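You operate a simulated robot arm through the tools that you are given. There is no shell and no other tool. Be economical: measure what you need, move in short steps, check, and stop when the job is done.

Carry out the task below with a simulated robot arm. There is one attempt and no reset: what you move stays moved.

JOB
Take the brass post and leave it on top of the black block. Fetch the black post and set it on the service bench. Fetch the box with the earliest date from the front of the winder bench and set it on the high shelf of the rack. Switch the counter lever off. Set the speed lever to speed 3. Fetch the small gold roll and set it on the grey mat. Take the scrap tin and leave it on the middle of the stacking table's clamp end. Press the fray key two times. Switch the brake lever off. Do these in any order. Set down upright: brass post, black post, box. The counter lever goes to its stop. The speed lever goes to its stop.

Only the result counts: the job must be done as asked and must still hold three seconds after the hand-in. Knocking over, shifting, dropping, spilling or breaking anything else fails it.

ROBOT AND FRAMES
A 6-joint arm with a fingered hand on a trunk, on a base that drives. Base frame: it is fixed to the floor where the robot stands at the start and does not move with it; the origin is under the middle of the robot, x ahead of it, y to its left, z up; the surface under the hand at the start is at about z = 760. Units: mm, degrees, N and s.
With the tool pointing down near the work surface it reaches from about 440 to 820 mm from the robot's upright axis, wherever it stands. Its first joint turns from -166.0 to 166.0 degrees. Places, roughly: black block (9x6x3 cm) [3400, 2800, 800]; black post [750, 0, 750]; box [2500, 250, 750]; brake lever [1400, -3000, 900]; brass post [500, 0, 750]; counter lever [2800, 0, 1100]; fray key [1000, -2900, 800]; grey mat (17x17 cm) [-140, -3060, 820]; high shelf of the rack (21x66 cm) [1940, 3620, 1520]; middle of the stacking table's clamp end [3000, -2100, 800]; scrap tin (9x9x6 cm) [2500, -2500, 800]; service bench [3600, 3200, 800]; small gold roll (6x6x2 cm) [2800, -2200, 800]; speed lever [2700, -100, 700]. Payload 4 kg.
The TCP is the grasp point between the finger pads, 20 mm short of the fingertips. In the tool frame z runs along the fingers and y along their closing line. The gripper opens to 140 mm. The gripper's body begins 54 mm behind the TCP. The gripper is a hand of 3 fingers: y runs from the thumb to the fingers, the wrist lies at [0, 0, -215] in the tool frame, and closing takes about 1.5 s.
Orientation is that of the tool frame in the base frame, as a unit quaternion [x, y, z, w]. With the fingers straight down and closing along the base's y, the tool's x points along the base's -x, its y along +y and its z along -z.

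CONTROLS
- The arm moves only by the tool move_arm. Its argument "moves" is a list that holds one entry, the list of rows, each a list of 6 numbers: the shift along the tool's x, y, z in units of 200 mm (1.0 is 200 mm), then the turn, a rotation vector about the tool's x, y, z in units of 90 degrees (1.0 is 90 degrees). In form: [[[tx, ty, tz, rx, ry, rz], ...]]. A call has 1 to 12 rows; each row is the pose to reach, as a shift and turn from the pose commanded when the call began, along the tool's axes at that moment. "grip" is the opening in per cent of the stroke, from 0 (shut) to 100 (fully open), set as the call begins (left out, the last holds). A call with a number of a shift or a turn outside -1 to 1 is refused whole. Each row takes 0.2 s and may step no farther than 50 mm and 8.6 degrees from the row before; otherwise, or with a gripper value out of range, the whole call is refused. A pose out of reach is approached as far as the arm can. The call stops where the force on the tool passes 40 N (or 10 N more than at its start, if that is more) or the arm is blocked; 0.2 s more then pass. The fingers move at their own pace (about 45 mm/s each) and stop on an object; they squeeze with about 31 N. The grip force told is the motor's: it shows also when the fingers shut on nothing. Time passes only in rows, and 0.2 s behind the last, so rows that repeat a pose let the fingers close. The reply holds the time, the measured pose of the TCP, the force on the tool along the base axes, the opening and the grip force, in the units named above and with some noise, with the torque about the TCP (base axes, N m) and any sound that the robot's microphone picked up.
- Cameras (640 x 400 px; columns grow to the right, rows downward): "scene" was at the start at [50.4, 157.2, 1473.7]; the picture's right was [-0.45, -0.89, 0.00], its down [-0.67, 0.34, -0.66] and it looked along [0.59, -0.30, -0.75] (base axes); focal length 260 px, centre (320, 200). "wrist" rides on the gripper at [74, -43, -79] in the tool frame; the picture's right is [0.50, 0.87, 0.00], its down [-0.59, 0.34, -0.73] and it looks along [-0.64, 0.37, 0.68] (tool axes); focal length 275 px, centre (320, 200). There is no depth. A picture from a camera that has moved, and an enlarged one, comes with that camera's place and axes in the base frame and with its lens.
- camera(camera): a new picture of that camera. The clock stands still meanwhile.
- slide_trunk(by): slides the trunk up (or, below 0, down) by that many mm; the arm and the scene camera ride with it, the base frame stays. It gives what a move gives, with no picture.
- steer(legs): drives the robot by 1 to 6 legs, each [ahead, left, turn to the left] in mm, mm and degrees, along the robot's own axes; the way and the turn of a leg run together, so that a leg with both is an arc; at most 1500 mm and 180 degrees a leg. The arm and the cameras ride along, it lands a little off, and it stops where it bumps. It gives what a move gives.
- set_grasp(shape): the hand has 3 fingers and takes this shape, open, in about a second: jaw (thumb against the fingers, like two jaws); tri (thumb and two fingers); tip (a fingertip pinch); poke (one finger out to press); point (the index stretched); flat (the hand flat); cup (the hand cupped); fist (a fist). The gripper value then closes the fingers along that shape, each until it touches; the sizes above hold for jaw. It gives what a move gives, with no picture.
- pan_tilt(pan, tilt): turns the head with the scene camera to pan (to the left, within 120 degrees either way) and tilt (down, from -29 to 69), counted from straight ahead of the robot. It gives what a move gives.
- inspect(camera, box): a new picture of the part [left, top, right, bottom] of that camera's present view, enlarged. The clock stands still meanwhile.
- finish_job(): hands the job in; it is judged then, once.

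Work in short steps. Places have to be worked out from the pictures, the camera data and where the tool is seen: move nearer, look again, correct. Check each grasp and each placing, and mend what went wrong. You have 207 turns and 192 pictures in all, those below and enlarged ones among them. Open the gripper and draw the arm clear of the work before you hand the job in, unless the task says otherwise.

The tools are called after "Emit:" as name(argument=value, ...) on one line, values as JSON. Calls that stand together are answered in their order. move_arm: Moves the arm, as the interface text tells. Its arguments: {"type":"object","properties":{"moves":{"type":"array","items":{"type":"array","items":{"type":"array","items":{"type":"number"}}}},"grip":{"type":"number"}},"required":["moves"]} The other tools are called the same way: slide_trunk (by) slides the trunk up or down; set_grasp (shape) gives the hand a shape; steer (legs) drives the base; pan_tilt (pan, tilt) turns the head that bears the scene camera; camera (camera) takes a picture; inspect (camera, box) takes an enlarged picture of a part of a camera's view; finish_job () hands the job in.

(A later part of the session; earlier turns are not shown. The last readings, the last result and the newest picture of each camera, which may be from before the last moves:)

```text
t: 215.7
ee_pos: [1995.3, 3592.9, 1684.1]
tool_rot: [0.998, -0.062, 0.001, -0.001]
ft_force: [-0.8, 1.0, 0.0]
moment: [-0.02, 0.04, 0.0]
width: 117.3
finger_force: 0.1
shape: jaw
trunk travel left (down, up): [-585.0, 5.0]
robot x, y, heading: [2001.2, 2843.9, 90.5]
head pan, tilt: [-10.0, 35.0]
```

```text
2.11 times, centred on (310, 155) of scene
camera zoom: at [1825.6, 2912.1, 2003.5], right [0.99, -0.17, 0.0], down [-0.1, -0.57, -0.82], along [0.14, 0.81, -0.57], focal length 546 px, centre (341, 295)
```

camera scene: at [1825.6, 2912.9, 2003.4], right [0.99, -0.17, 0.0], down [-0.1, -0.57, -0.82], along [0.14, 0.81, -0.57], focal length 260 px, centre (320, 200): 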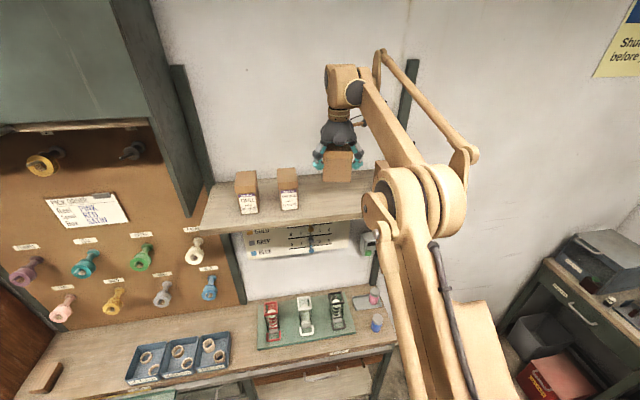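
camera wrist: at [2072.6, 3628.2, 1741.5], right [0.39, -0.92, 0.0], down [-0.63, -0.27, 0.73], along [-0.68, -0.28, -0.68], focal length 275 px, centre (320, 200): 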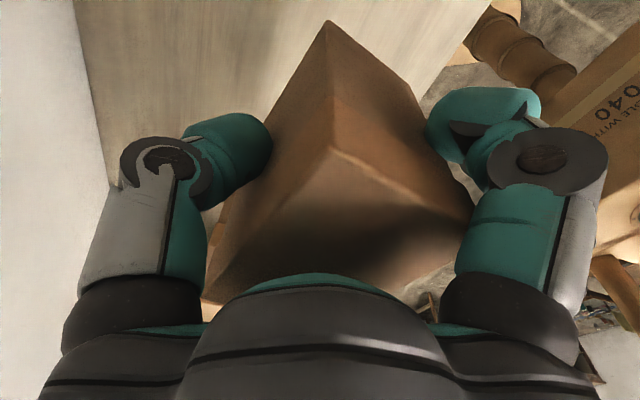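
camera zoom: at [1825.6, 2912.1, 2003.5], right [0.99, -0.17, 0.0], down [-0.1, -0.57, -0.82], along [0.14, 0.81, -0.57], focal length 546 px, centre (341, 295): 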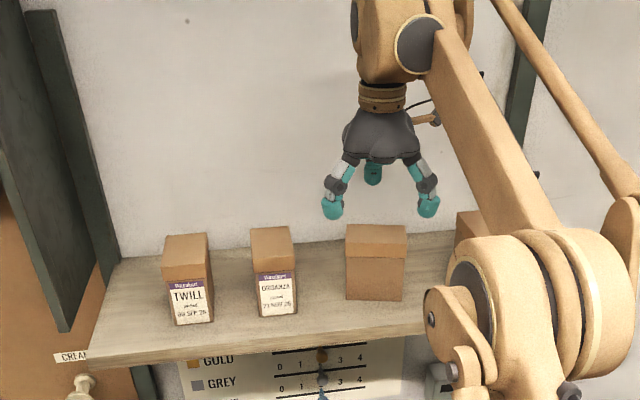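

Box stands on the shelf. I retract the arm, lower the trunk and move left/back to read its label.

Emit:
move_arm(moves=[[[0, 0.2, 0, 0, 0, 0], [0, 0.4, 0, 0, 0, 0], [0, 0.6, 0, 0, 0, 0], [0, 0.8, 0, 0, 0, 0], [0, 1, 0, 0, 0, 0]]])

Emit:
steer(legs=[[-400, 0, 0], [0, 900, 0]])

Emit:
pan_tilt(pan=-45, tilt=15)

Emit:
camera(camera="scene")

```text
t: 216.9
ee_pos: [1970.2, 3390.8, 1684.2]
tool_rot: [0.998, -0.061, -0.001, -0.002]
ft_force: [0.5, -0.1, 0.6]
moment: [0.04, -0.04, 0.01]
width: 117.3
finger_force: 0.1
shape: jaw
trunk travel left (down, up): [-585.0, 5.0]
robot x, y, heading: [2001.8, 2843.2, 90.2]
head pan, tilt: [-10.0, 35.0]
```

```text
t: 223.8
ee_pos: [1057.7, 3000.2, 1682.8]
tool_rot: [0.997, -0.071, 0.0, -0.003]
ft_force: [0.2, 0.0, 0.9]
moment: [-0.01, 0.0, -0.02]
width: 117.6
finger_force: 0.1
shape: jaw
trunk travel left (down, up): [-585.0, 5.0]
robot x, y, heading: [1080.0, 2446.2, 89.0]
head pan, tilt: [-10.0, 35.0]
```

```text
t: 224.8
ee_pos: [1058.6, 3000.1, 1684.2]
tool_rot: [0.997, -0.071, -0.001, -0.002]
ft_force: [-0.7, 0.2, -0.3]
moment: [0.02, -0.01, 0.01]
width: 117.4
finger_force: 0.1
shape: jaw
trunk travel left (down, up): [-585.0, 5.0]
robot x, y, heading: [1076.4, 2447.5, 89.4]
head pan, tilt: [-45.0, 15.0]
```

```text
84 pictures are left
camera scene: at [954.4, 2498.5, 2035.5], right [0.7, -0.72, 0.0], down [-0.19, -0.18, -0.97], along [0.69, 0.67, -0.26], focal length 260 px, centre (320, 200)
```

scene: 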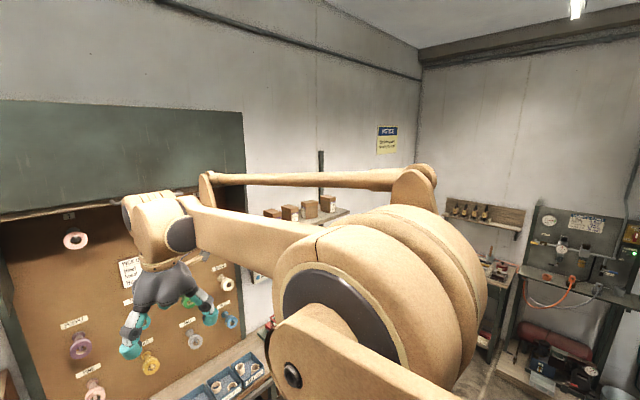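

Emit:
inspect(camera="scene", box=[255, 185, 350, 230])

```text
6.74 times, centred on (302, 208) of scene
camera zoom: at [954.4, 2498.5, 2035.5], right [0.7, -0.72, 0.0], down [-0.19, -0.18, -0.97], along [0.69, 0.67, -0.26], focal length 1748 px, centre (438, 150)
```

zoom: 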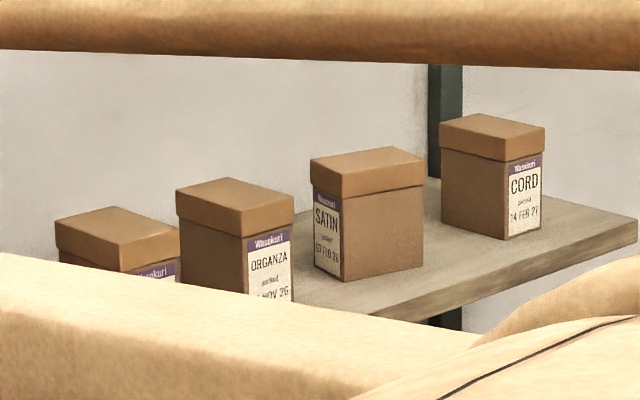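

Emit:
inspect(camera="scene", box=[299, 205, 320, 230])

```text
16.00 times, centred on (310, 218) of scene
camera zoom: at [954.4, 2498.5, 2035.5], right [0.7, -0.72, 0.0], down [-0.19, -0.18, -0.97], along [0.69, 0.67, -0.26], focal length 4152 px, centre (488, -80)
```

zoom: 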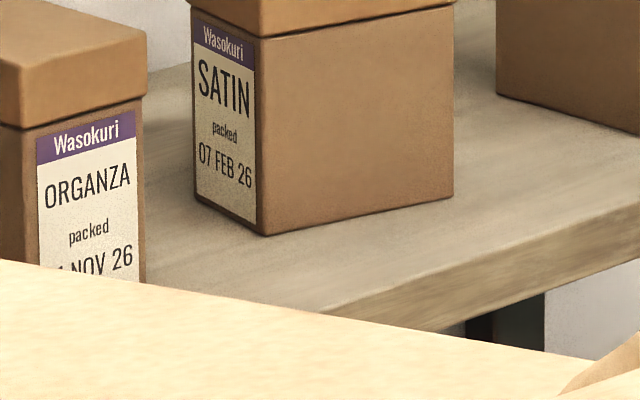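

The moved box is SATIN, packed 07 FEB 26 (I'll check the other box's date from the south side). Now lower the trunk and drive round the first table to the south side.

Emit:
slide_trunk(by=-400)

Emit:
slide_trunk(by=-110)

Emit:
steer(legs=[[-300, 1060, 0.6], [-1200, 0, 0], [-1200, 0, 0], [-750, 0, 0], [0, 0, -90]])

Emit:
pan_tilt(pan=0, tilt=20)

Emit:
camera(camera="scene")

```text
t: 228.7
ee_pos: [1057.9, 3000.2, 1282.9]
tool_rot: [0.997, -0.071, 0.0, -0.002]
ft_force: [0.3, 0.0, -0.6]
moment: [0.01, 0.01, 0.02]
width: 117.3
finger_force: 0.1
shape: jaw
trunk travel left (down, up): [-185.0, 405.0]
robot x, y, heading: [1080.3, 2445.7, 88.9]
head pan, tilt: [-45.0, 15.0]
```

```text
t: 230.1
ee_pos: [1058.4, 3000.1, 1173.0]
tool_rot: [0.997, -0.071, 0.0, -0.003]
ft_force: [-0.3, 1.1, 0.1]
moment: [-0.01, 0.0, 0.0]
width: 117.1
finger_force: 0.1
shape: jaw
trunk travel left (down, up): [-75.0, 515.0]
robot x, y, heading: [1075.3, 2448.2, 89.1]
head pan, tilt: [-45.0, 15.0]
```

```text
t: 254.6
ee_pos: [446.2, -993.1, 1173.3]
tool_rot: [-0.654, 0.756, -0.002, 0.002]
ft_force: [-0.1, 0.1, 0.1]
moment: [-0.02, 0.02, -0.02]
width: 117.3
finger_force: 0.1
shape: jaw
trunk travel left (down, up): [-75.0, 515.0]
robot x, y, heading: [-105.1, -1012.1, -1.2]
head pan, tilt: [-45.0, 15.0]
```

```text
t: 255.8
ee_pos: [445.4, -992.8, 1174.2]
tool_rot: [-0.655, 0.756, -0.002, 0.002]
ft_force: [-0.1, 0.9, -0.2]
moment: [-0.01, 0.01, 0.02]
width: 117.4
finger_force: 0.2
shape: jaw
trunk travel left (down, up): [-75.0, 515.0]
robot x, y, heading: [-104.4, -1010.4, -0.8]
head pan, tilt: [0.0, 20.0]
```

```text
81 pictures are left
camera scene: at [-29.3, -820.5, 1517.4], right [-0.02, -1.0, 0.0], down [-0.34, 0.01, -0.94], along [0.94, -0.02, -0.34], focal length 260 px, centre (320, 200)
```

scene: 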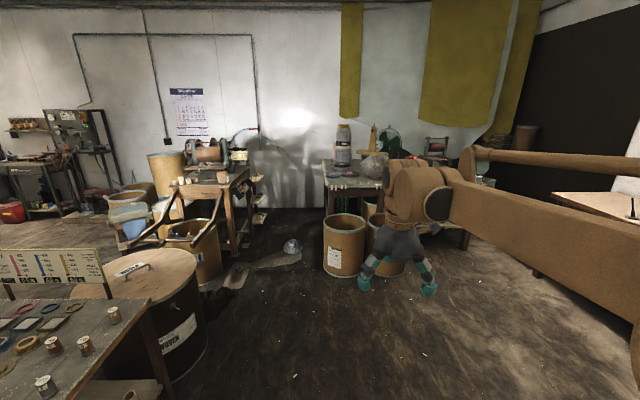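

Corridor south of the winder is visible; SAMPLE drum ≈(2250,−1085), a bag on the floor ≈(2626,−528). I drive to ≈(1500,−560) and look closer.

Emit:
steer(legs=[[800, 250, 0.8], [800, 200, 0]])

Emit:
pan_tilt(pan=15, tilt=30)

Emit:
camera(camera="scene")

```text
t: 264.3
ee_pos: [2071.6, -546.8, 1173.4]
tool_rot: [-0.659, 0.752, -0.002, 0.0]
ft_force: [-0.7, 0.5, -0.4]
moment: [-0.04, -0.01, 0.01]
width: 117.4
finger_force: 0.1
shape: jaw
trunk travel left (down, up): [-75.0, 515.0]
robot x, y, heading: [1518.7, -571.2, -0.1]
head pan, tilt: [0.0, 20.0]
```

```text
t: 265.1
ee_pos: [2072.4, -546.1, 1173.5]
tool_rot: [-0.659, 0.752, -0.001, 0.001]
ft_force: [0.2, -0.3, 0.4]
moment: [0.02, -0.01, 0.03]
width: 117.5
finger_force: 0.1
shape: jaw
trunk travel left (down, up): [-75.0, 515.0]
robot x, y, heading: [1518.3, -570.5, -0.3]
head pan, tilt: [15.0, 30.0]
```

```text
80 pictures are left
camera scene: at [1589.9, -356.5, 1501.3], right [0.25, -0.97, 0.0], down [-0.48, -0.13, -0.87], along [0.84, 0.22, -0.5], focal length 260 px, centre (320, 200)
```

scene: 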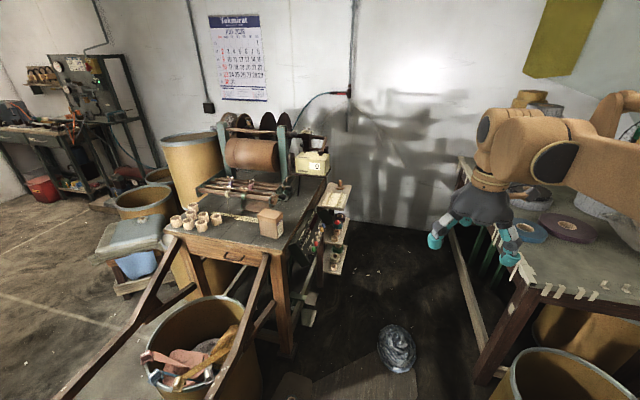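

Emit:
inspect(camera="scene", box=[160, 100, 360, 290])

Emit:
inspect(camera="scene", box=[250, 195, 300, 245])

```text
2.11 times, centred on (260, 195) of scene
camera zoom: at [1589.9, -356.5, 1501.3], right [0.25, -0.97, 0.0], down [-0.48, -0.13, -0.87], along [0.84, 0.22, -0.5], focal length 546 px, centre (446, 210)
```

zoom: 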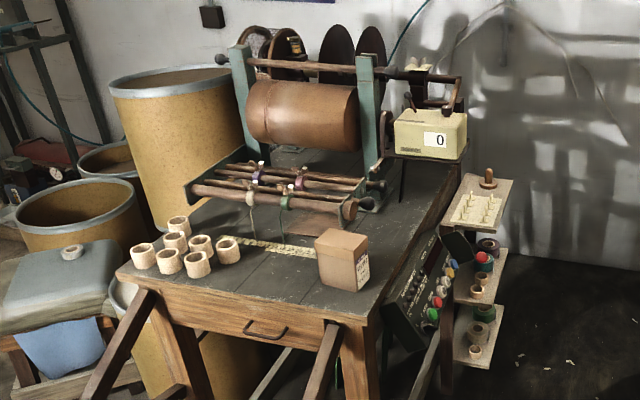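

```text
8.00 times, centred on (275, 220) of scene
camera zoom: at [1589.9, -356.5, 1501.3], right [0.25, -0.97, 0.0], down [-0.48, -0.13, -0.87], along [0.84, 0.22, -0.5], focal length 2076 px, centre (680, 40)
```

zoom: 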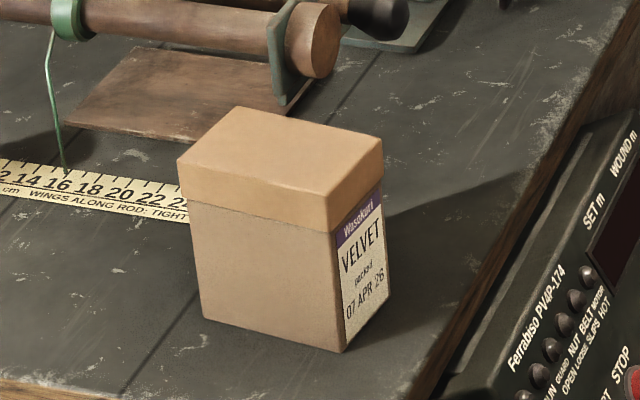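

The remaining box is VELVET 07 APR 26, so SATIN (07 FEB 26) was right. Now I come closer to see the counter and control panel.

Emit:
steer(legs=[[530, 80, 0]])

Emit:
pan_tilt(pan=20, tilt=35)

Emit:
camera(camera="scene")

```text
t: 268.2
ee_pos: [2609.2, -475.1, 1173.5]
tool_rot: [-0.655, 0.756, -0.001, 0.002]
ft_force: [-0.1, 0.6, 0.1]
moment: [-0.02, 0.02, 0.0]
width: 117.2
finger_force: 0.0
shape: jaw
trunk travel left (down, up): [-75.0, 515.0]
robot x, y, heading: [2060.2, -495.6, -0.9]
head pan, tilt: [15.0, 30.0]
```

```text
t: 268.9
ee_pos: [2609.3, -475.0, 1173.2]
tool_rot: [-0.655, 0.756, -0.002, 0.001]
ft_force: [-0.1, -0.6, 0.1]
moment: [0.01, 0.03, 0.02]
width: 117.5
finger_force: 0.0
shape: jaw
trunk travel left (down, up): [-75.0, 515.0]
robot x, y, heading: [2054.9, -495.4, -0.6]
head pan, tilt: [20.0, 35.0]
```

```text
77 pictures are left
camera scene: at [2123.5, -273.9, 1493.5], right [0.33, -0.95, 0.0], down [-0.54, -0.19, -0.82], along [0.77, 0.27, -0.57], focal length 260 px, centre (320, 200)
```

scene: 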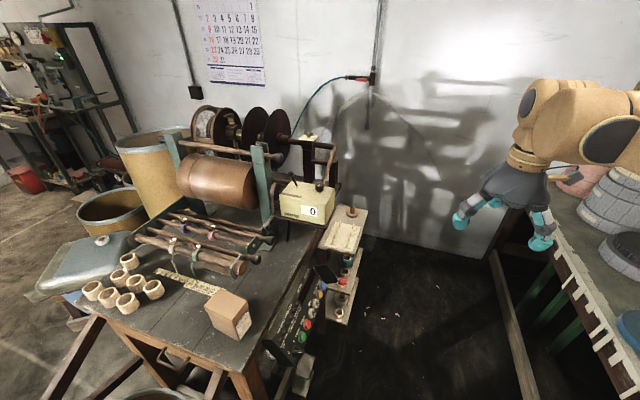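

Emit:
inspect(camera="scene", box=[265, 130, 345, 230])

Emit:
inspect(camera="scene", box=[255, 245, 365, 370])

```text
4.00 times, centred on (305, 180) of scene
camera zoom: at [2123.5, -273.9, 1493.5], right [0.33, -0.95, 0.0], down [-0.54, -0.19, -0.82], along [0.77, 0.27, -0.57], focal length 1038 px, centre (380, 280)
```

zoom: 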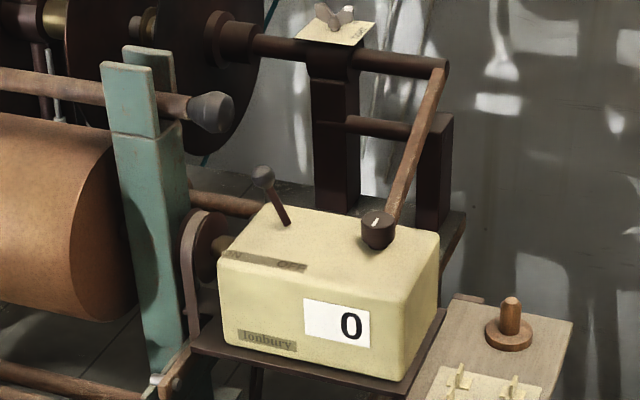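

```text
3.20 times, centred on (310, 308) of scene
camera zoom: at [2123.5, -273.9, 1493.5], right [0.33, -0.95, 0.0], down [-0.54, -0.19, -0.82], along [0.77, 0.27, -0.57], focal length 830 px, centre (352, -144)
```

zoom: 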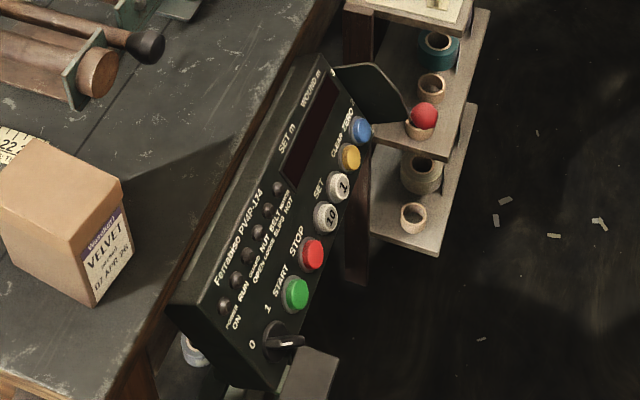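

The counter lever is the ball-stick on the beige box (now tilted to ON side); the speed lever is the red-ball one beyond the panel. The wrist camera should see it now.

Emit:
camera(camera="wrist")

```text
74 pictures are left
camera wrist: at [2639.3, -555.7, 1252.4], right [-0.93, -0.37, 0.0], down [-0.26, 0.63, 0.73], along [-0.27, 0.68, -0.68], focal length 275 px, centre (320, 200)
```

wrist: 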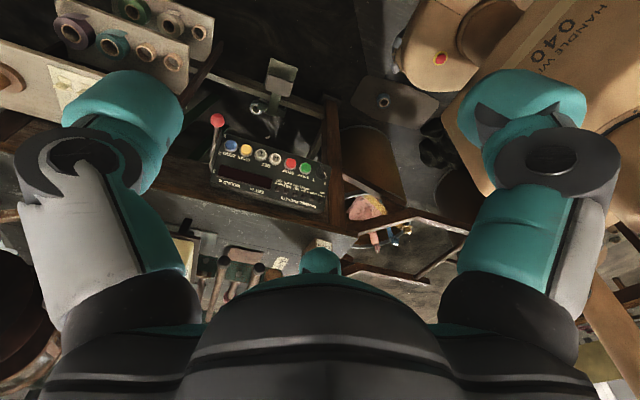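

Emit:
inspect(camera="wrist", box=[180, 90, 330, 230])

```text
2.86 times, centred on (255, 160) of wrist
camera zoom: at [2639.3, -555.7, 1252.4], right [-0.93, -0.37, 0.0], down [-0.26, 0.63, 0.73], along [-0.27, 0.68, -0.68], focal length 786 px, centre (506, 314)
```

zoom: 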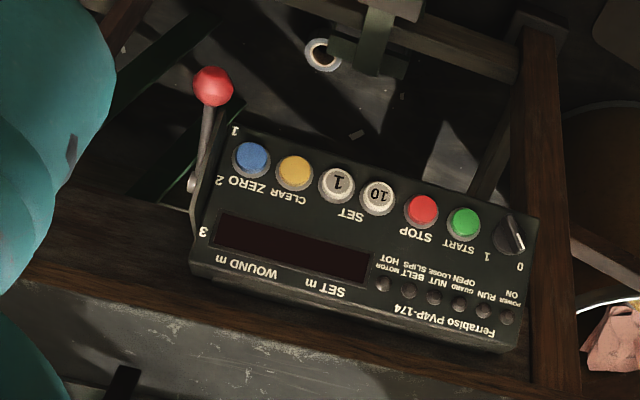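

Lever geometry: ball ≈(2738,−150,684), pivot ≈(2735,−75,722), now at 1; it must be swung up/north to 3. I set the poke shape and look at where the finger sits.

Emit:
set_grasp(shape="poke")

Emit:
camera(camera="wrist")

Emit:
camera(camera="scene")

```text
t: 269.8
ee_pos: [2608.9, -476.0, 1174.3]
tool_rot: [-0.656, 0.755, -0.002, 0.002]
ft_force: [-0.3, 0.5, 0.5]
moment: [-0.01, -0.02, 0.03]
width: 0.0
finger_force: 0.0
shape: poke
trunk travel left (down, up): [-75.0, 515.0]
robot x, y, heading: [2053.8, -496.3, -1.1]
head pan, tilt: [20.0, 35.0]
```

```text
72 pictures are left
camera wrist: at [2639.3, -555.7, 1252.5], right [-0.93, -0.37, 0.0], down [-0.26, 0.63, 0.73], along [-0.27, 0.68, -0.68], focal length 275 px, centre (320, 200)
```

wrist: 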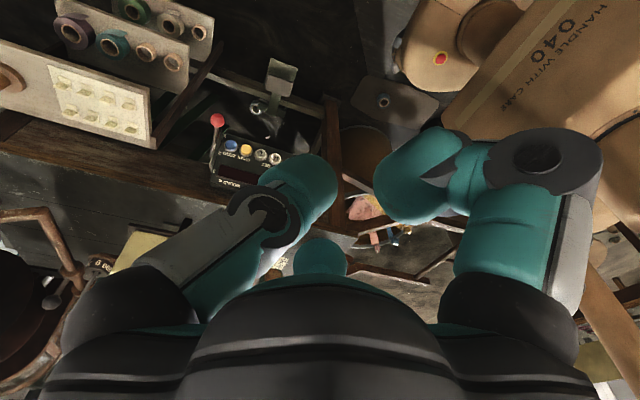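

```text
71 pictures are left
camera scene: at [2123.5, -273.8, 1493.5], right [0.33, -0.94, 0.0], down [-0.54, -0.19, -0.82], along [0.77, 0.27, -0.57], focal length 260 px, centre (320, 200)
```

scene: 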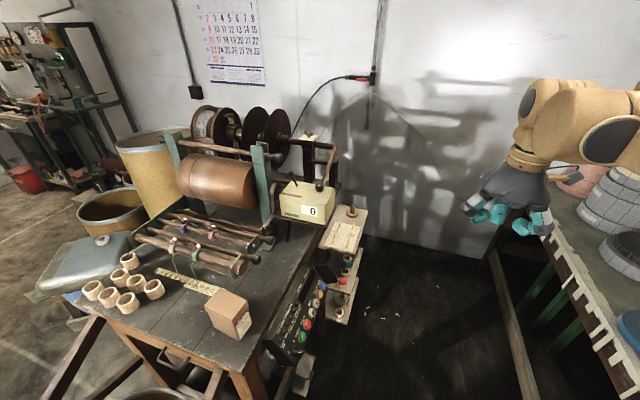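

Emit:
inspect(camera="scene", box=[450, 150, 560, 245])

```text
4.21 times, centred on (505, 198) of scene
camera zoom: at [2123.5, -273.8, 1493.5], right [0.33, -0.94, 0.0], down [-0.54, -0.19, -0.82], along [0.77, 0.27, -0.57], focal length 1092 px, centre (-459, 210)
```

zoom: 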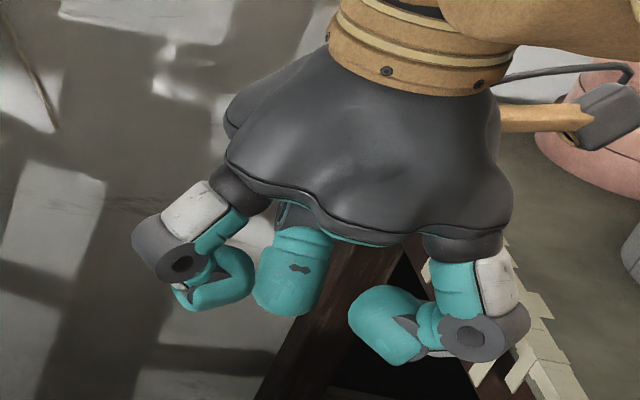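

Better plan: grip the red ball with the jaw, tool tilted 45° (from the south, clear of the counter), and follow the arc. First jaw shape, then move down and square the yaw.

Emit:
set_grasp(shape="jaw")

Emit:
move_arm(moves=[[[-0.018, -0.13, 0.19, 0, 0, -0.03], [-0.036, -0.26, 0.38, 0, 0, -0.06], [-0.054, -0.39, 0.57, 0, 0, -0.09], [-0.072, -0.52, 0.76, 0, 0, -0.09], [-0.09, -0.64, 0.95, 0, 0, -0.09]]], grip=57)

Emit:
move_arm(moves=[[[0, 0, 0, 0, -0.09, 0], [0, 0, 0, 0, -0.18, 0], [0, 0, 0, 0, -0.27, 0], [0, 0, 0, 0, -0.36, 0], [0, 0, 0, 0, -0.45, 0], [0, 0, 0, 0, -0.5, 0]]])

Emit:
camera(camera="wrist")

```text
t: 270.7
ee_pos: [2609.1, -475.0, 1174.7]
tool_rot: [-0.656, 0.755, -0.002, 0.002]
ft_force: [-0.1, 0.4, 0.2]
moment: [0.01, 0.04, 0.01]
width: 140.0
finger_force: 0.1
shape: jaw
trunk travel left (down, up): [-75.0, 515.0]
robot x, y, heading: [2058.7, -492.5, -0.9]
head pan, tilt: [20.0, 35.0]
```

```text
t: 271.9
ee_pos: [2737.8, -439.0, 983.3]
tool_rot: [-0.694, 0.72, -0.007, -0.003]
ft_force: [-0.4, 0.5, 0.4]
moment: [0.0, 0.0, 0.0]
width: 80.3
finger_force: 0.2
shape: jaw
out of reach, approached as far as the arm can: row 2, 3, 4, 5
trunk travel left (down, up): [-75.0, 515.0]
robot x, y, heading: [2060.0, -494.6, -0.8]
head pan, tilt: [20.0, 35.0]
```

```text
t: 273.3
ee_pos: [2742.4, -351.9, 980.4]
tool_rot: [-0.61, 0.7, 0.279, 0.246]
ft_force: [-0.5, -0.2, 0.6]
moment: [0.0, 0.0, -0.01]
width: 80.3
finger_force: 0.0
shape: jaw
out of reach, approached as far as the arm can: row 1, 2, 3, 4, 5, 6
trunk travel left (down, up): [-75.0, 515.0]
robot x, y, heading: [2056.6, -497.5, -0.7]
head pan, tilt: [20.0, 35.0]
```

```text
69 pictures are left
camera wrist: at [2773.9, -463.1, 982.5], right [-0.93, -0.27, -0.26], down [-0.26, -0.05, 0.96], along [-0.27, 0.96, -0.02], focal length 275 px, centre (320, 200)
```

wrist: 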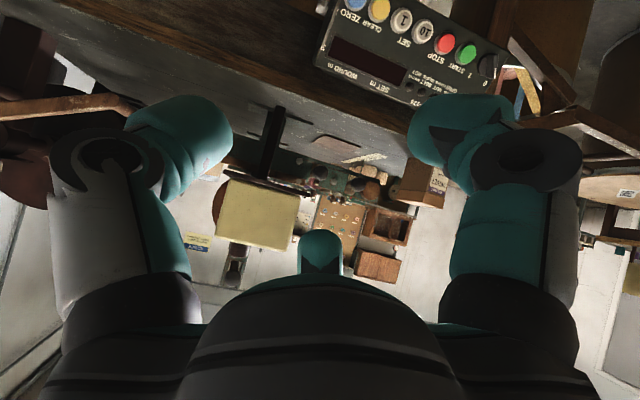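

The reach is limited by wrist yaw. I raise the trunk for clearance and turn the base ~28° left so the target lies straight ahead.

Emit:
slide_trunk(by=250)

Emit:
steer(legs=[[0, 0, 28]])

Emit:
camera(camera="wrist")

```text
t: 275.9
ee_pos: [2743.1, -350.9, 1230.8]
tool_rot: [-0.61, 0.7, 0.278, 0.246]
ft_force: [-0.3, 0.5, -0.5]
moment: [0.01, -0.01, 0.02]
width: 79.9
finger_force: 0.1
shape: jaw
trunk travel left (down, up): [-325.0, 265.0]
robot x, y, heading: [2059.4, -494.1, -1.1]
head pan, tilt: [20.0, 35.0]
```

```text
t: 277.6
ee_pos: [2591.4, -44.0, 1230.6]
tool_rot: [0.762, -0.53, -0.331, -0.171]
ft_force: [-0.7, 1.1, 0.3]
moment: [0.01, -0.01, -0.03]
width: 80.1
finger_force: 0.0
shape: jaw
trunk travel left (down, up): [-325.0, 265.0]
robot x, y, heading: [2058.1, -492.5, 27.3]
head pan, tilt: [20.0, 35.0]
```

```text
68 pictures are left
camera wrist: at [2672.9, -127.6, 1232.8], right [-0.69, -0.68, -0.26], down [-0.21, -0.17, 0.96], along [-0.7, 0.72, -0.02], focal length 275 px, centre (320, 200)
```

wrist: 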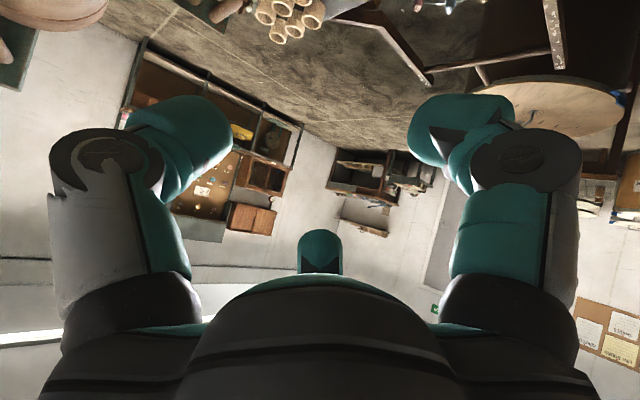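

I bring the hand back south-east and rotate its yaw back 28° in two steps, checking the pose.

Emit:
move_arm(moves=[[[0.1, -0.03, -0.05, 0.036, -0.005, 0.037], [0.2, -0.06, -0.1, 0.072, -0.01, 0.075], [0.3, -0.09, -0.15, 0.108, -0.014, 0.112], [0.4, -0.12, -0.2, 0.144, -0.019, 0.15], [0.5, -0.15, -0.25, 0.18, -0.024, 0.187], [0.58, -0.16, -0.29, 0.213, -0.028, 0.225]]])

```text
t: 279.1
ee_pos: [2667.4, -148.3, 1191.8]
tool_rot: [-0.611, 0.7, 0.278, 0.246]
ft_force: [-0.7, 0.3, -0.1]
moment: [0.02, 0.01, -0.01]
width: 80.2
finger_force: 0.0
shape: jaw
trunk travel left (down, up): [-325.0, 265.0]
robot x, y, heading: [2057.7, -496.1, 27.4]
head pan, tilt: [20.0, 35.0]
```

Emit:
move_arm(moves=[[[0.155, -0.11, -0.06, 0, 0, 0], [0.31, -0.22, -0.12, 0, 0, 0], [0.465, -0.33, -0.18, 0, 0, 0], [0.62, -0.44, -0.23, 0, 0, 0]]])

Emit:
slide_trunk(by=-300)

Emit:
camera(camera="wrist")

Emit:
camera(camera="scene")

```text
t: 280.1
ee_pos: [2737.3, -276.5, 1130.7]
tool_rot: [-0.61, 0.699, 0.279, 0.246]
ft_force: [-0.6, 0.4, -0.4]
moment: [0.02, -0.02, 0.0]
width: 80.1
finger_force: 0.0
shape: jaw
trunk travel left (down, up): [-325.0, 265.0]
robot x, y, heading: [2056.1, -492.1, 27.2]
head pan, tilt: [20.0, 35.0]
```

```text
t: 283.1
ee_pos: [2737.4, -276.0, 830.9]
tool_rot: [-0.61, 0.699, 0.279, 0.247]
ft_force: [0.9, 0.1, 0.4]
moment: [-0.01, -0.03, 0.0]
width: 80.1
finger_force: 0.1
shape: jaw
trunk travel left (down, up): [-25.0, 565.0]
robot x, y, heading: [2057.8, -494.0, 27.4]
head pan, tilt: [20.0, 35.0]
```

```text
67 pictures are left
camera wrist: at [2769.0, -388.9, 832.8], right [-0.92, -0.27, -0.26], down [-0.26, -0.05, 0.96], along [-0.28, 0.96, -0.02], focal length 275 px, centre (320, 200)
```

wrist: 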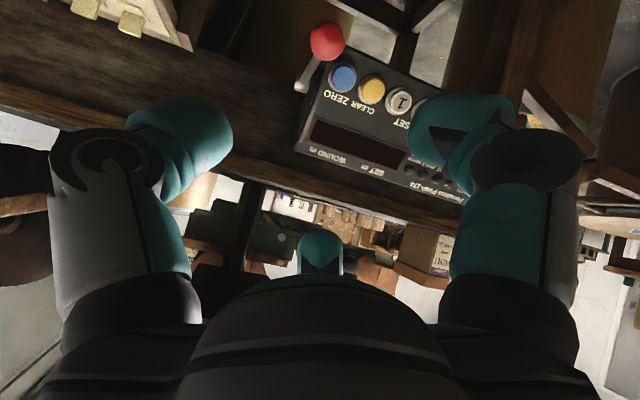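

```text
66 pictures are left
camera scene: at [2012.1, -268.5, 1443.6], right [0.73, -0.68, 0.0], down [-0.39, -0.42, -0.82], along [0.56, 0.6, -0.57], focal length 260 px, centre (320, 200)
```

scene: 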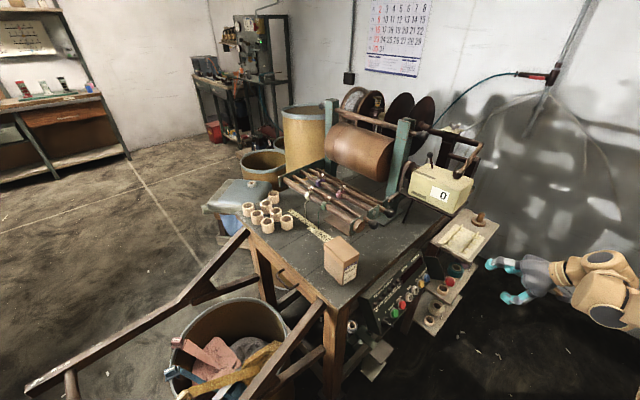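

Ball triangulates to ≈(2732,−151,694). I zoom to see the lever's pivot and sector.

Emit:
inspect(camera="wrist", box=[230, 0, 450, 190])

Emit:
inspect(camera="scene", box=[370, 235, 480, 330])

```text
2.11 times, centred on (340, 95) of wrist
camera zoom: at [2769.0, -388.9, 832.8], right [-0.92, -0.27, -0.26], down [-0.26, -0.05, 0.96], along [-0.28, 0.96, -0.02], focal length 580 px, centre (278, 421)
```

zoom: 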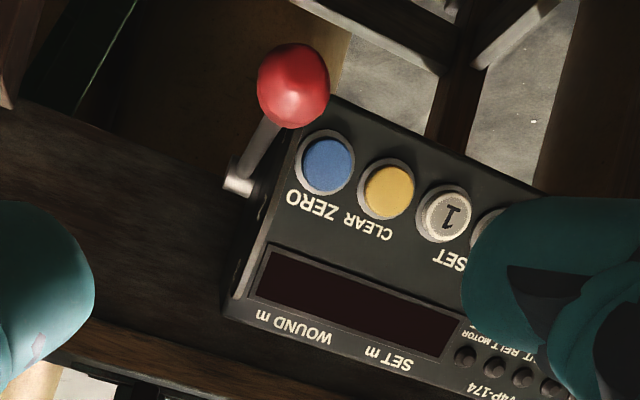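

```text
4.21 times, centred on (425, 282) of scene
camera zoom: at [2012.1, -268.5, 1443.6], right [0.73, -0.68, 0.0], down [-0.39, -0.42, -0.82], along [0.56, 0.6, -0.57], focal length 1092 px, centre (-122, -147)
```

zoom: 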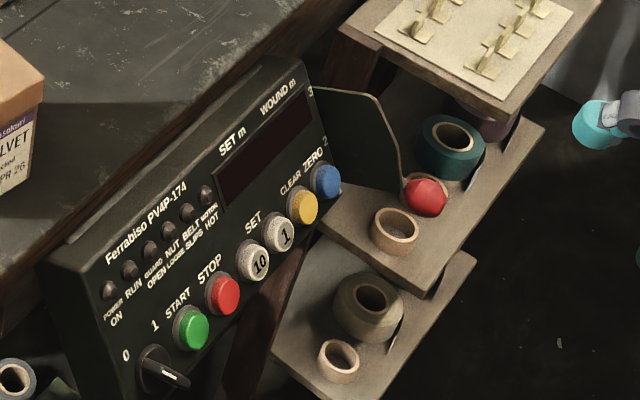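

A guard plate lies on the −x side of the lever, so a single finger pushing up-north (45°) from below the ball is best. I set "point" and see which finger stretches.

Emit:
set_grasp(shape="point")

Emit:
camera(camera="wrist")

Emit:
inspect(camera="scene", box=[430, 210, 640, 350])

```text
t: 283.9
ee_pos: [2738.2, -276.2, 829.6]
tool_rot: [-0.611, 0.699, 0.279, 0.247]
ft_force: [-0.2, 0.5, -0.3]
moment: [-0.03, -0.01, 0.01]
width: 0.3
finger_force: 0.1
shape: point
trunk travel left (down, up): [-25.0, 565.0]
robot x, y, heading: [2056.3, -495.3, 27.3]
head pan, tilt: [20.0, 35.0]
```

```text
63 pictures are left
camera wrist: at [2769.0, -388.9, 832.7], right [-0.92, -0.27, -0.26], down [-0.26, -0.05, 0.96], along [-0.28, 0.96, -0.02], focal length 275 px, centre (320, 200)
```

wrist: 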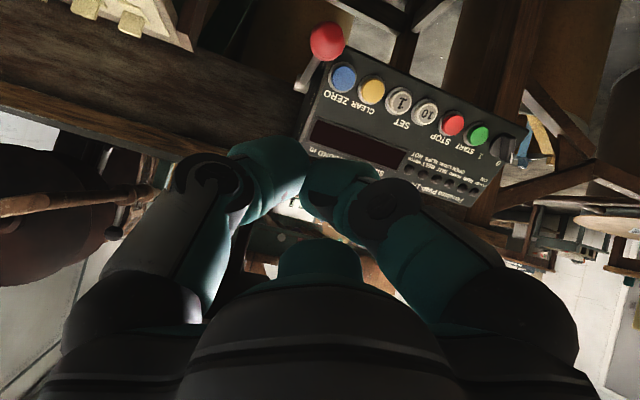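

```text
2.86 times, centred on (535, 280) of scene
camera zoom: at [2012.2, -268.5, 1443.5], right [0.73, -0.68, 0.0], down [-0.39, -0.42, -0.82], along [0.56, 0.6, -0.57], focal length 741 px, centre (-294, -29)
```

zoom: 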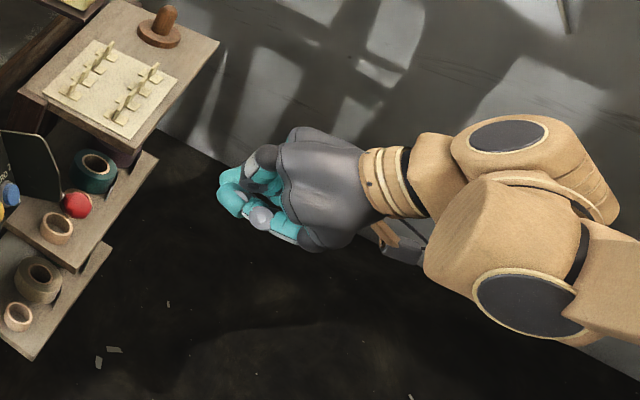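

"Point" gives a compact closed beak at the TCP. I bring it below-south of the red ball.

Emit:
move_arm(moves=[[[0.12, -0.01, 0.18, 0, 0, 0], [0.24, -0.02, 0.38, 0, 0, 0], [0.33, -0.03, 0.56, 0, 0, 0], [0.35, -0.035, 0.7, 0, 0, 0], [0.3, -0.02, 0.82, 0, 0, 0], [0.26, -0.015, 0.9, 0, 0, 0]]])

Emit:
camera(camera="wrist")

Emit:
inspect(camera="scene", box=[370, 215, 530, 335])

```text
t: 285.4
ee_pos: [2733.5, -187.9, 664.7]
tool_rot: [-0.611, 0.699, 0.279, 0.245]
ft_force: [0.1, -0.2, 0.7]
moment: [0.02, 0.0, 0.01]
width: 0.0
finger_force: 0.0
shape: point
trunk travel left (down, up): [-25.0, 565.0]
robot x, y, heading: [2057.9, -495.4, 27.2]
head pan, tilt: [20.0, 35.0]
```

```text
61 pictures are left
camera wrist: at [2765.0, -300.8, 667.2], right [-0.92, -0.27, -0.26], down [-0.26, -0.05, 0.96], along [-0.28, 0.96, -0.02], focal length 275 px, centre (320, 200)
```

wrist: 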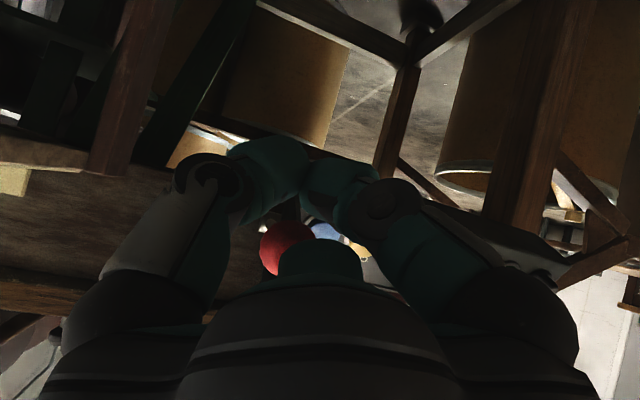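

```text
3.33 times, centred on (450, 275) of scene
camera zoom: at [2012.2, -268.4, 1443.5], right [0.73, -0.68, 0.0], down [-0.39, -0.42, -0.82], along [0.56, 0.6, -0.57], focal length 865 px, centre (-113, -50)
```

zoom: 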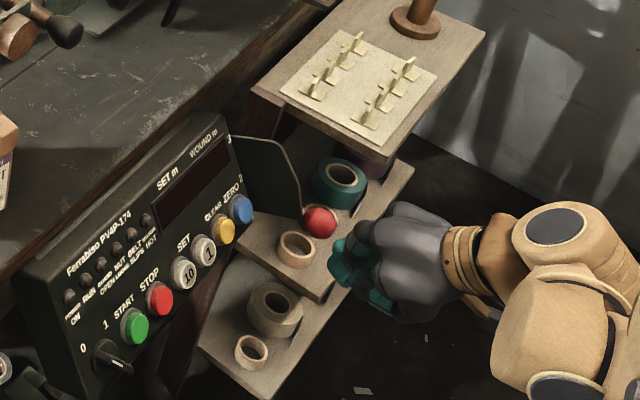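

The beak is just below-south of the ball. I push it along the arc, first part.

Emit:
move_arm(moves=[[[-0.04, -0.01, -0.01, 0, 0, 0], [-0.08, -0.01, -0.02, 0, 0, 0], [-0.12, 0, -0.05, 0, 0, 0], [-0.163, 0.002, -0.085, 0, 0, 0], [-0.21, 0.008, -0.11, 0, 0, 0], [-0.26, 0.015, -0.13, 0, 0, 0], [-0.31, 0.02, -0.14, 0, 0, 0], [-0.365, 0.029, -0.147, 0, 0, 0]]])

Emit:
inspect(camera="scene", box=[370, 215, 530, 335])

```text
t: 287.1
ee_pos: [2737.4, -156.2, 736.2]
tool_rot: [-0.611, 0.699, 0.279, 0.246]
ft_force: [0.1, -4.3, -1.7]
moment: [-0.01, -0.04, 0.03]
width: 0.0
finger_force: 0.1
shape: point
trunk travel left (down, up): [-25.0, 565.0]
robot x, y, heading: [2056.8, -493.1, 27.1]
head pan, tilt: [20.0, 35.0]
```

```text
3.33 times, centred on (450, 275) of scene
camera zoom: at [2012.3, -268.8, 1443.6], right [0.73, -0.68, 0.0], down [-0.39, -0.42, -0.82], along [0.56, 0.6, -0.57], focal length 865 px, centre (-113, -50)
```

zoom: 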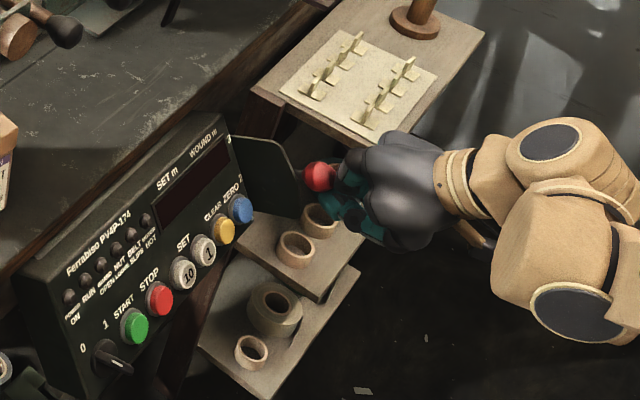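

The lever is swinging up. I continue toward its stop.

Emit:
move_arm(moves=[[[-0.05, 0.007, 0.005, 0, 0, 0], [-0.105, 0.014, 0.012, 0, 0, 0], [-0.155, 0.02, 0.03, 0, 0, 0], [-0.205, 0.028, 0.05, 0, 0, 0], [-0.245, 0.034, 0.08, 0, 0, 0], [-0.286, 0.039, 0.11, 0, 0, 0]]])

Emit:
inspect(camera="scene", box=[370, 215, 530, 335])

```text
t: 288.3
ee_pos: [2738.6, -120.3, 758.4]
tool_rot: [-0.61, 0.7, 0.278, 0.245]
ft_force: [-2.4, -10.0, 3.7]
moment: [0.32, -0.07, 0.06]
width: 0.0
finger_force: 0.0
shape: point
trunk travel left (down, up): [-25.0, 565.0]
robot x, y, heading: [2056.6, -499.0, 27.3]
head pan, tilt: [20.0, 35.0]
stopped in row 5: the force on the tool passed its limit at 46 N (the readings are from after the stop); the commanded pose is now the measured one
```

```text
3.33 times, centred on (450, 275) of scene
camera zoom: at [2011.7, -270.4, 1443.6], right [0.73, -0.68, 0.0], down [-0.39, -0.42, -0.82], along [0.56, 0.6, -0.57], focal length 865 px, centre (-113, -50)
```

zoom: 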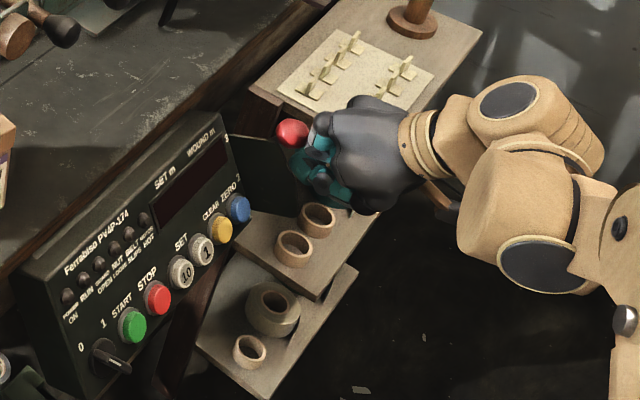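

Stopped at 46 N — likely the lever's stop. I back off and look.

Emit:
move_arm(moves=[[[0.05, 0, -0.1, 0, 0, 0], [0.1, 0, -0.25, 0, 0, 0], [0.1, 0, -0.45, 0, 0, 0], [0.05, 0, -0.65, 0, 0, 0]]])

Emit:
camera(camera="wrist")

Emit:
inspect(camera="scene", box=[400, 225, 480, 295])

```text
t: 289.3
ee_pos: [2734.1, -216.2, 844.8]
tool_rot: [-0.611, 0.699, 0.279, 0.245]
ft_force: [-0.3, -0.5, 0.4]
moment: [0.01, -0.01, -0.01]
width: 0.0
finger_force: 0.1
shape: point
trunk travel left (down, up): [-25.0, 565.0]
robot x, y, heading: [2058.3, -493.7, 27.1]
head pan, tilt: [20.0, 35.0]
```

```text
57 pictures are left
camera wrist: at [2766.0, -328.7, 846.9], right [-0.92, -0.27, -0.26], down [-0.26, -0.05, 0.96], along [-0.28, 0.96, -0.02], focal length 275 px, centre (320, 200)
```

wrist: 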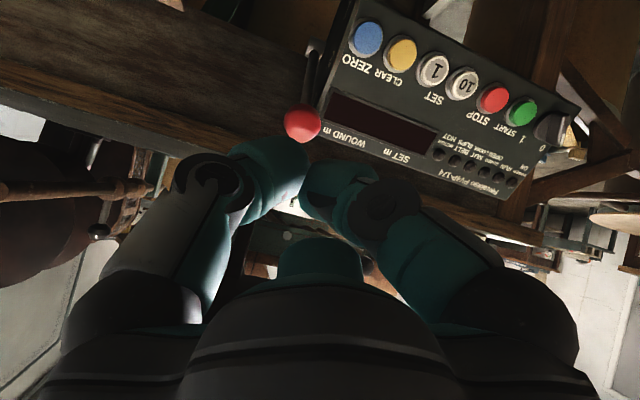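

```text
5.71 times, centred on (440, 260) of scene
camera zoom: at [2011.9, -268.9, 1443.5], right [0.73, -0.68, 0.0], down [-0.39, -0.42, -0.82], along [0.56, 0.6, -0.57], focal length 1483 px, centre (-366, -143)
```

zoom: 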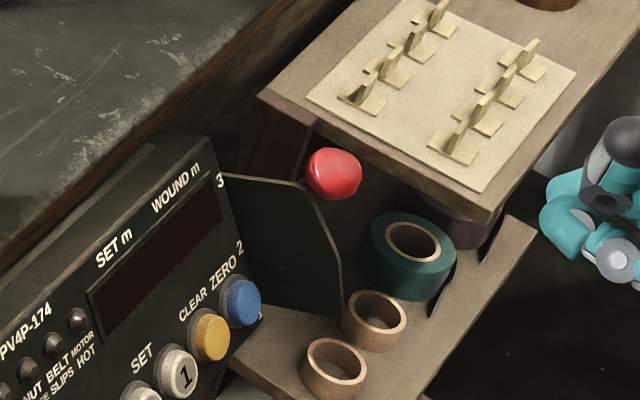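

Emit:
inspect(camera="wrist", box=[260, 20, 400, 160])

```text
2.86 times, centred on (330, 90) of wrist
camera zoom: at [2766.0, -328.7, 846.9], right [-0.92, -0.27, -0.26], down [-0.26, -0.05, 0.96], along [-0.28, 0.96, -0.02], focal length 786 px, centre (291, 514)
```

zoom: 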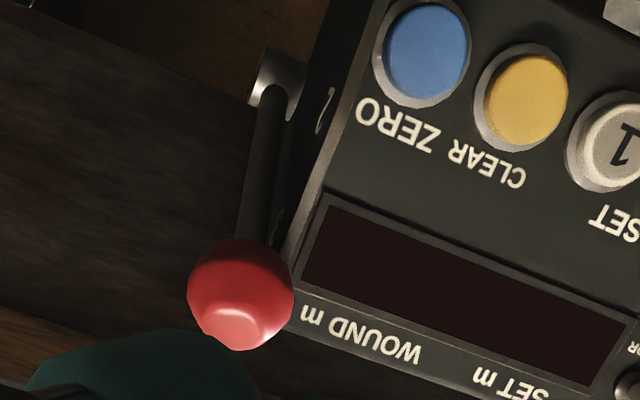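

Lever now sits at ≈117°, symmetric to position 1 about the panel normal: the 3 stop. Now the counter lever: zoom on it.

Emit:
inspect(camera="scene", box=[390, 130, 490, 220])

Emit:
move_arm(moves=[[[-0.2, 0, -0.05, 0, 0, 0], [-0.3, 0, -0.25, 0, 0, 0], [-0.4, 0, -0.45, 0, 0, 0], [-0.5, 0, -0.65, 0, 0, 0], [-0.6, 0, -0.85, 0, 0, 0]]])

Emit:
slide_trunk(by=250)

Emit:
camera(camera="wrist")

```text
4.44 times, centred on (440, 175) of scene
camera zoom: at [2011.9, -268.9, 1443.5], right [0.73, -0.68, 0.0], down [-0.39, -0.42, -0.82], along [0.56, 0.6, -0.57], focal length 1153 px, centre (-213, 311)
```

zoom: 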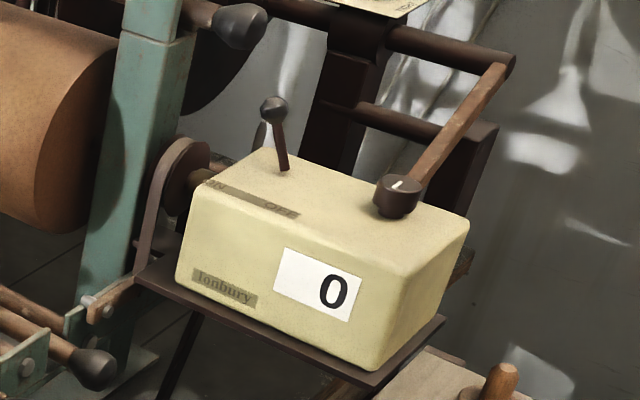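

```text
t: 290.5
ee_pos: [2751.7, -248.2, 1050.6]
tool_rot: [-0.611, 0.699, 0.28, 0.246]
ft_force: [-0.1, -0.1, -0.4]
moment: [-0.04, -0.02, 0.01]
width: 0.0
finger_force: 0.1
shape: point
trunk travel left (down, up): [-25.0, 565.0]
robot x, y, heading: [2057.1, -494.7, 27.3]
head pan, tilt: [20.0, 35.0]
```

```text
t: 293.0
ee_pos: [2750.9, -246.2, 1299.8]
tool_rot: [-0.611, 0.699, 0.279, 0.244]
ft_force: [0.2, -0.1, 0.2]
moment: [-0.01, -0.01, -0.02]
width: 0.1
finger_force: 0.1
shape: point
trunk travel left (down, up): [-275.0, 315.0]
robot x, y, heading: [2054.2, -497.1, 27.1]
head pan, tilt: [20.0, 35.0]
```

```text
53 pictures are left
camera wrist: at [2783.3, -358.7, 1303.0], right [-0.92, -0.27, -0.26], down [-0.26, -0.05, 0.96], along [-0.28, 0.96, -0.02], focal length 275 px, centre (320, 200)
```

wrist: 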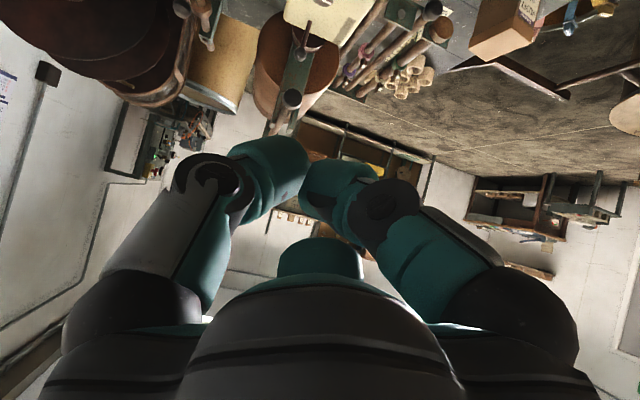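

Emit:
inspect(camera="wrist", box=[260, 0, 380, 75])

```text
5.33 times, centred on (320, 38) of wrist
camera zoom: at [2783.3, -358.7, 1303.0], right [-0.92, -0.27, -0.26], down [-0.26, -0.05, 0.96], along [-0.28, 0.96, -0.02], focal length 1468 px, centre (320, 1067)
```

zoom: 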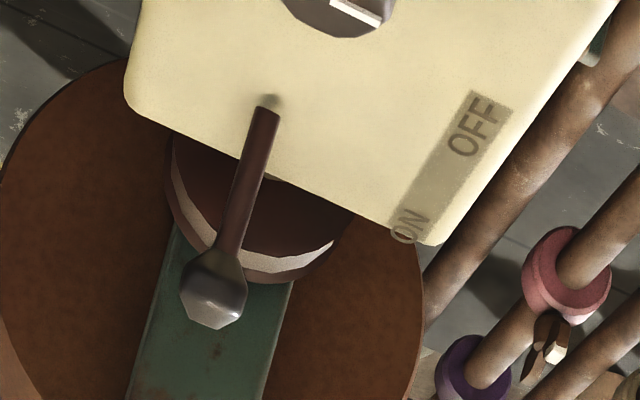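

The counter lever: base ≈(2755,15,1067), ball ≈(2754,34,1106), leaning +y (ON); OFF is toward −y. Surroundings are tight, so I pinch the ball from the south with the same 45° tilt and draw it −y. First approach.

Emit:
set_grasp(shape="jaw")

Emit:
move_arm(moves=[[[-0.1, 0.01, 0.18, 0, 0, 0], [-0.2, 0.02, 0.36, 0, 0, 0], [-0.3, 0.03, 0.54, 0, 0, 0], [-0.327, 0.033, 0.7, 0, 0, 0], [-0.327, 0.033, 0.75, 0, 0, 0]]], grip=45)

Emit:
camera(camera="wrist")

Emit:
pan_tilt(pan=10, tilt=35)

Emit:
camera(camera="scene")

```text
t: 293.9
ee_pos: [2751.7, -246.0, 1300.0]
tool_rot: [-0.611, 0.699, 0.279, 0.245]
ft_force: [-0.6, -0.4, 0.1]
moment: [-0.01, -0.08, -0.01]
width: 140.1
finger_force: 0.0
shape: jaw
trunk travel left (down, up): [-275.0, 315.0]
robot x, y, heading: [2053.9, -493.8, 27.2]
head pan, tilt: [20.0, 35.0]
```

```text
t: 295.1
ee_pos: [2754.8, -95.3, 1238.0]
tool_rot: [-0.611, 0.699, 0.279, 0.245]
ft_force: [-0.7, 0.0, -0.1]
moment: [0.01, 0.01, 0.0]
width: 63.3
finger_force: 0.0
shape: jaw
trunk travel left (down, up): [-275.0, 315.0]
robot x, y, heading: [2058.0, -494.7, 27.1]
head pan, tilt: [20.0, 35.0]
```

```text
51 pictures are left
camera wrist: at [2785.9, -207.8, 1239.7], right [-0.93, -0.27, -0.26], down [-0.26, -0.05, 0.96], along [-0.28, 0.96, -0.02], focal length 275 px, centre (320, 200)
```

wrist: 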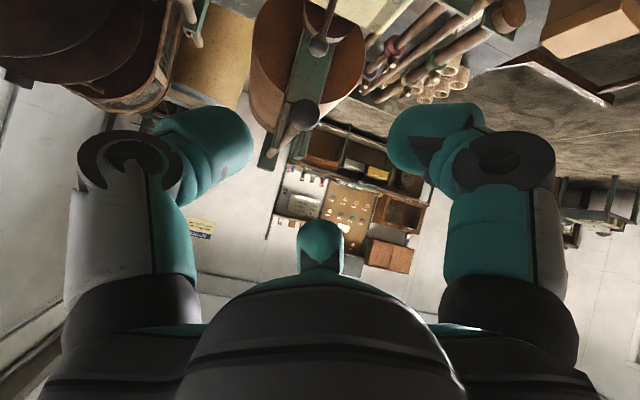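

```text
t: 295.9
ee_pos: [2755.4, -96.0, 1237.7]
tool_rot: [-0.612, 0.699, 0.279, 0.244]
ft_force: [-0.4, -0.4, 0.3]
moment: [0.03, 0.02, -0.01]
width: 63.3
finger_force: 0.0
shape: jaw
trunk travel left (down, up): [-275.0, 315.0]
robot x, y, heading: [2058.7, -492.2, 27.3]
head pan, tilt: [10.0, 35.0]
```

```text
50 pictures are left
camera scene: at [2022.6, -279.9, 1693.5], right [0.61, -0.8, 0.0], down [-0.46, -0.35, -0.82], along [0.65, 0.5, -0.57], focal length 260 px, centre (320, 200)
```

scene: 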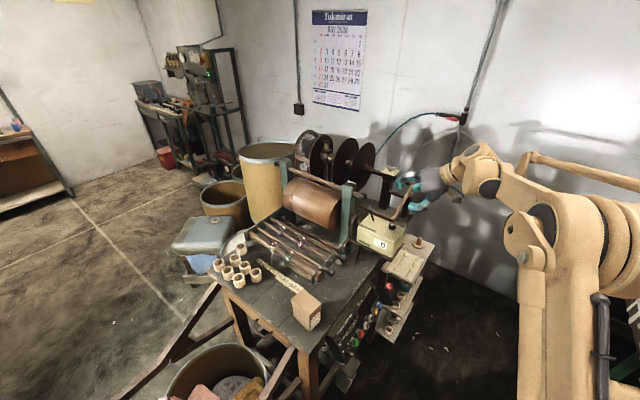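

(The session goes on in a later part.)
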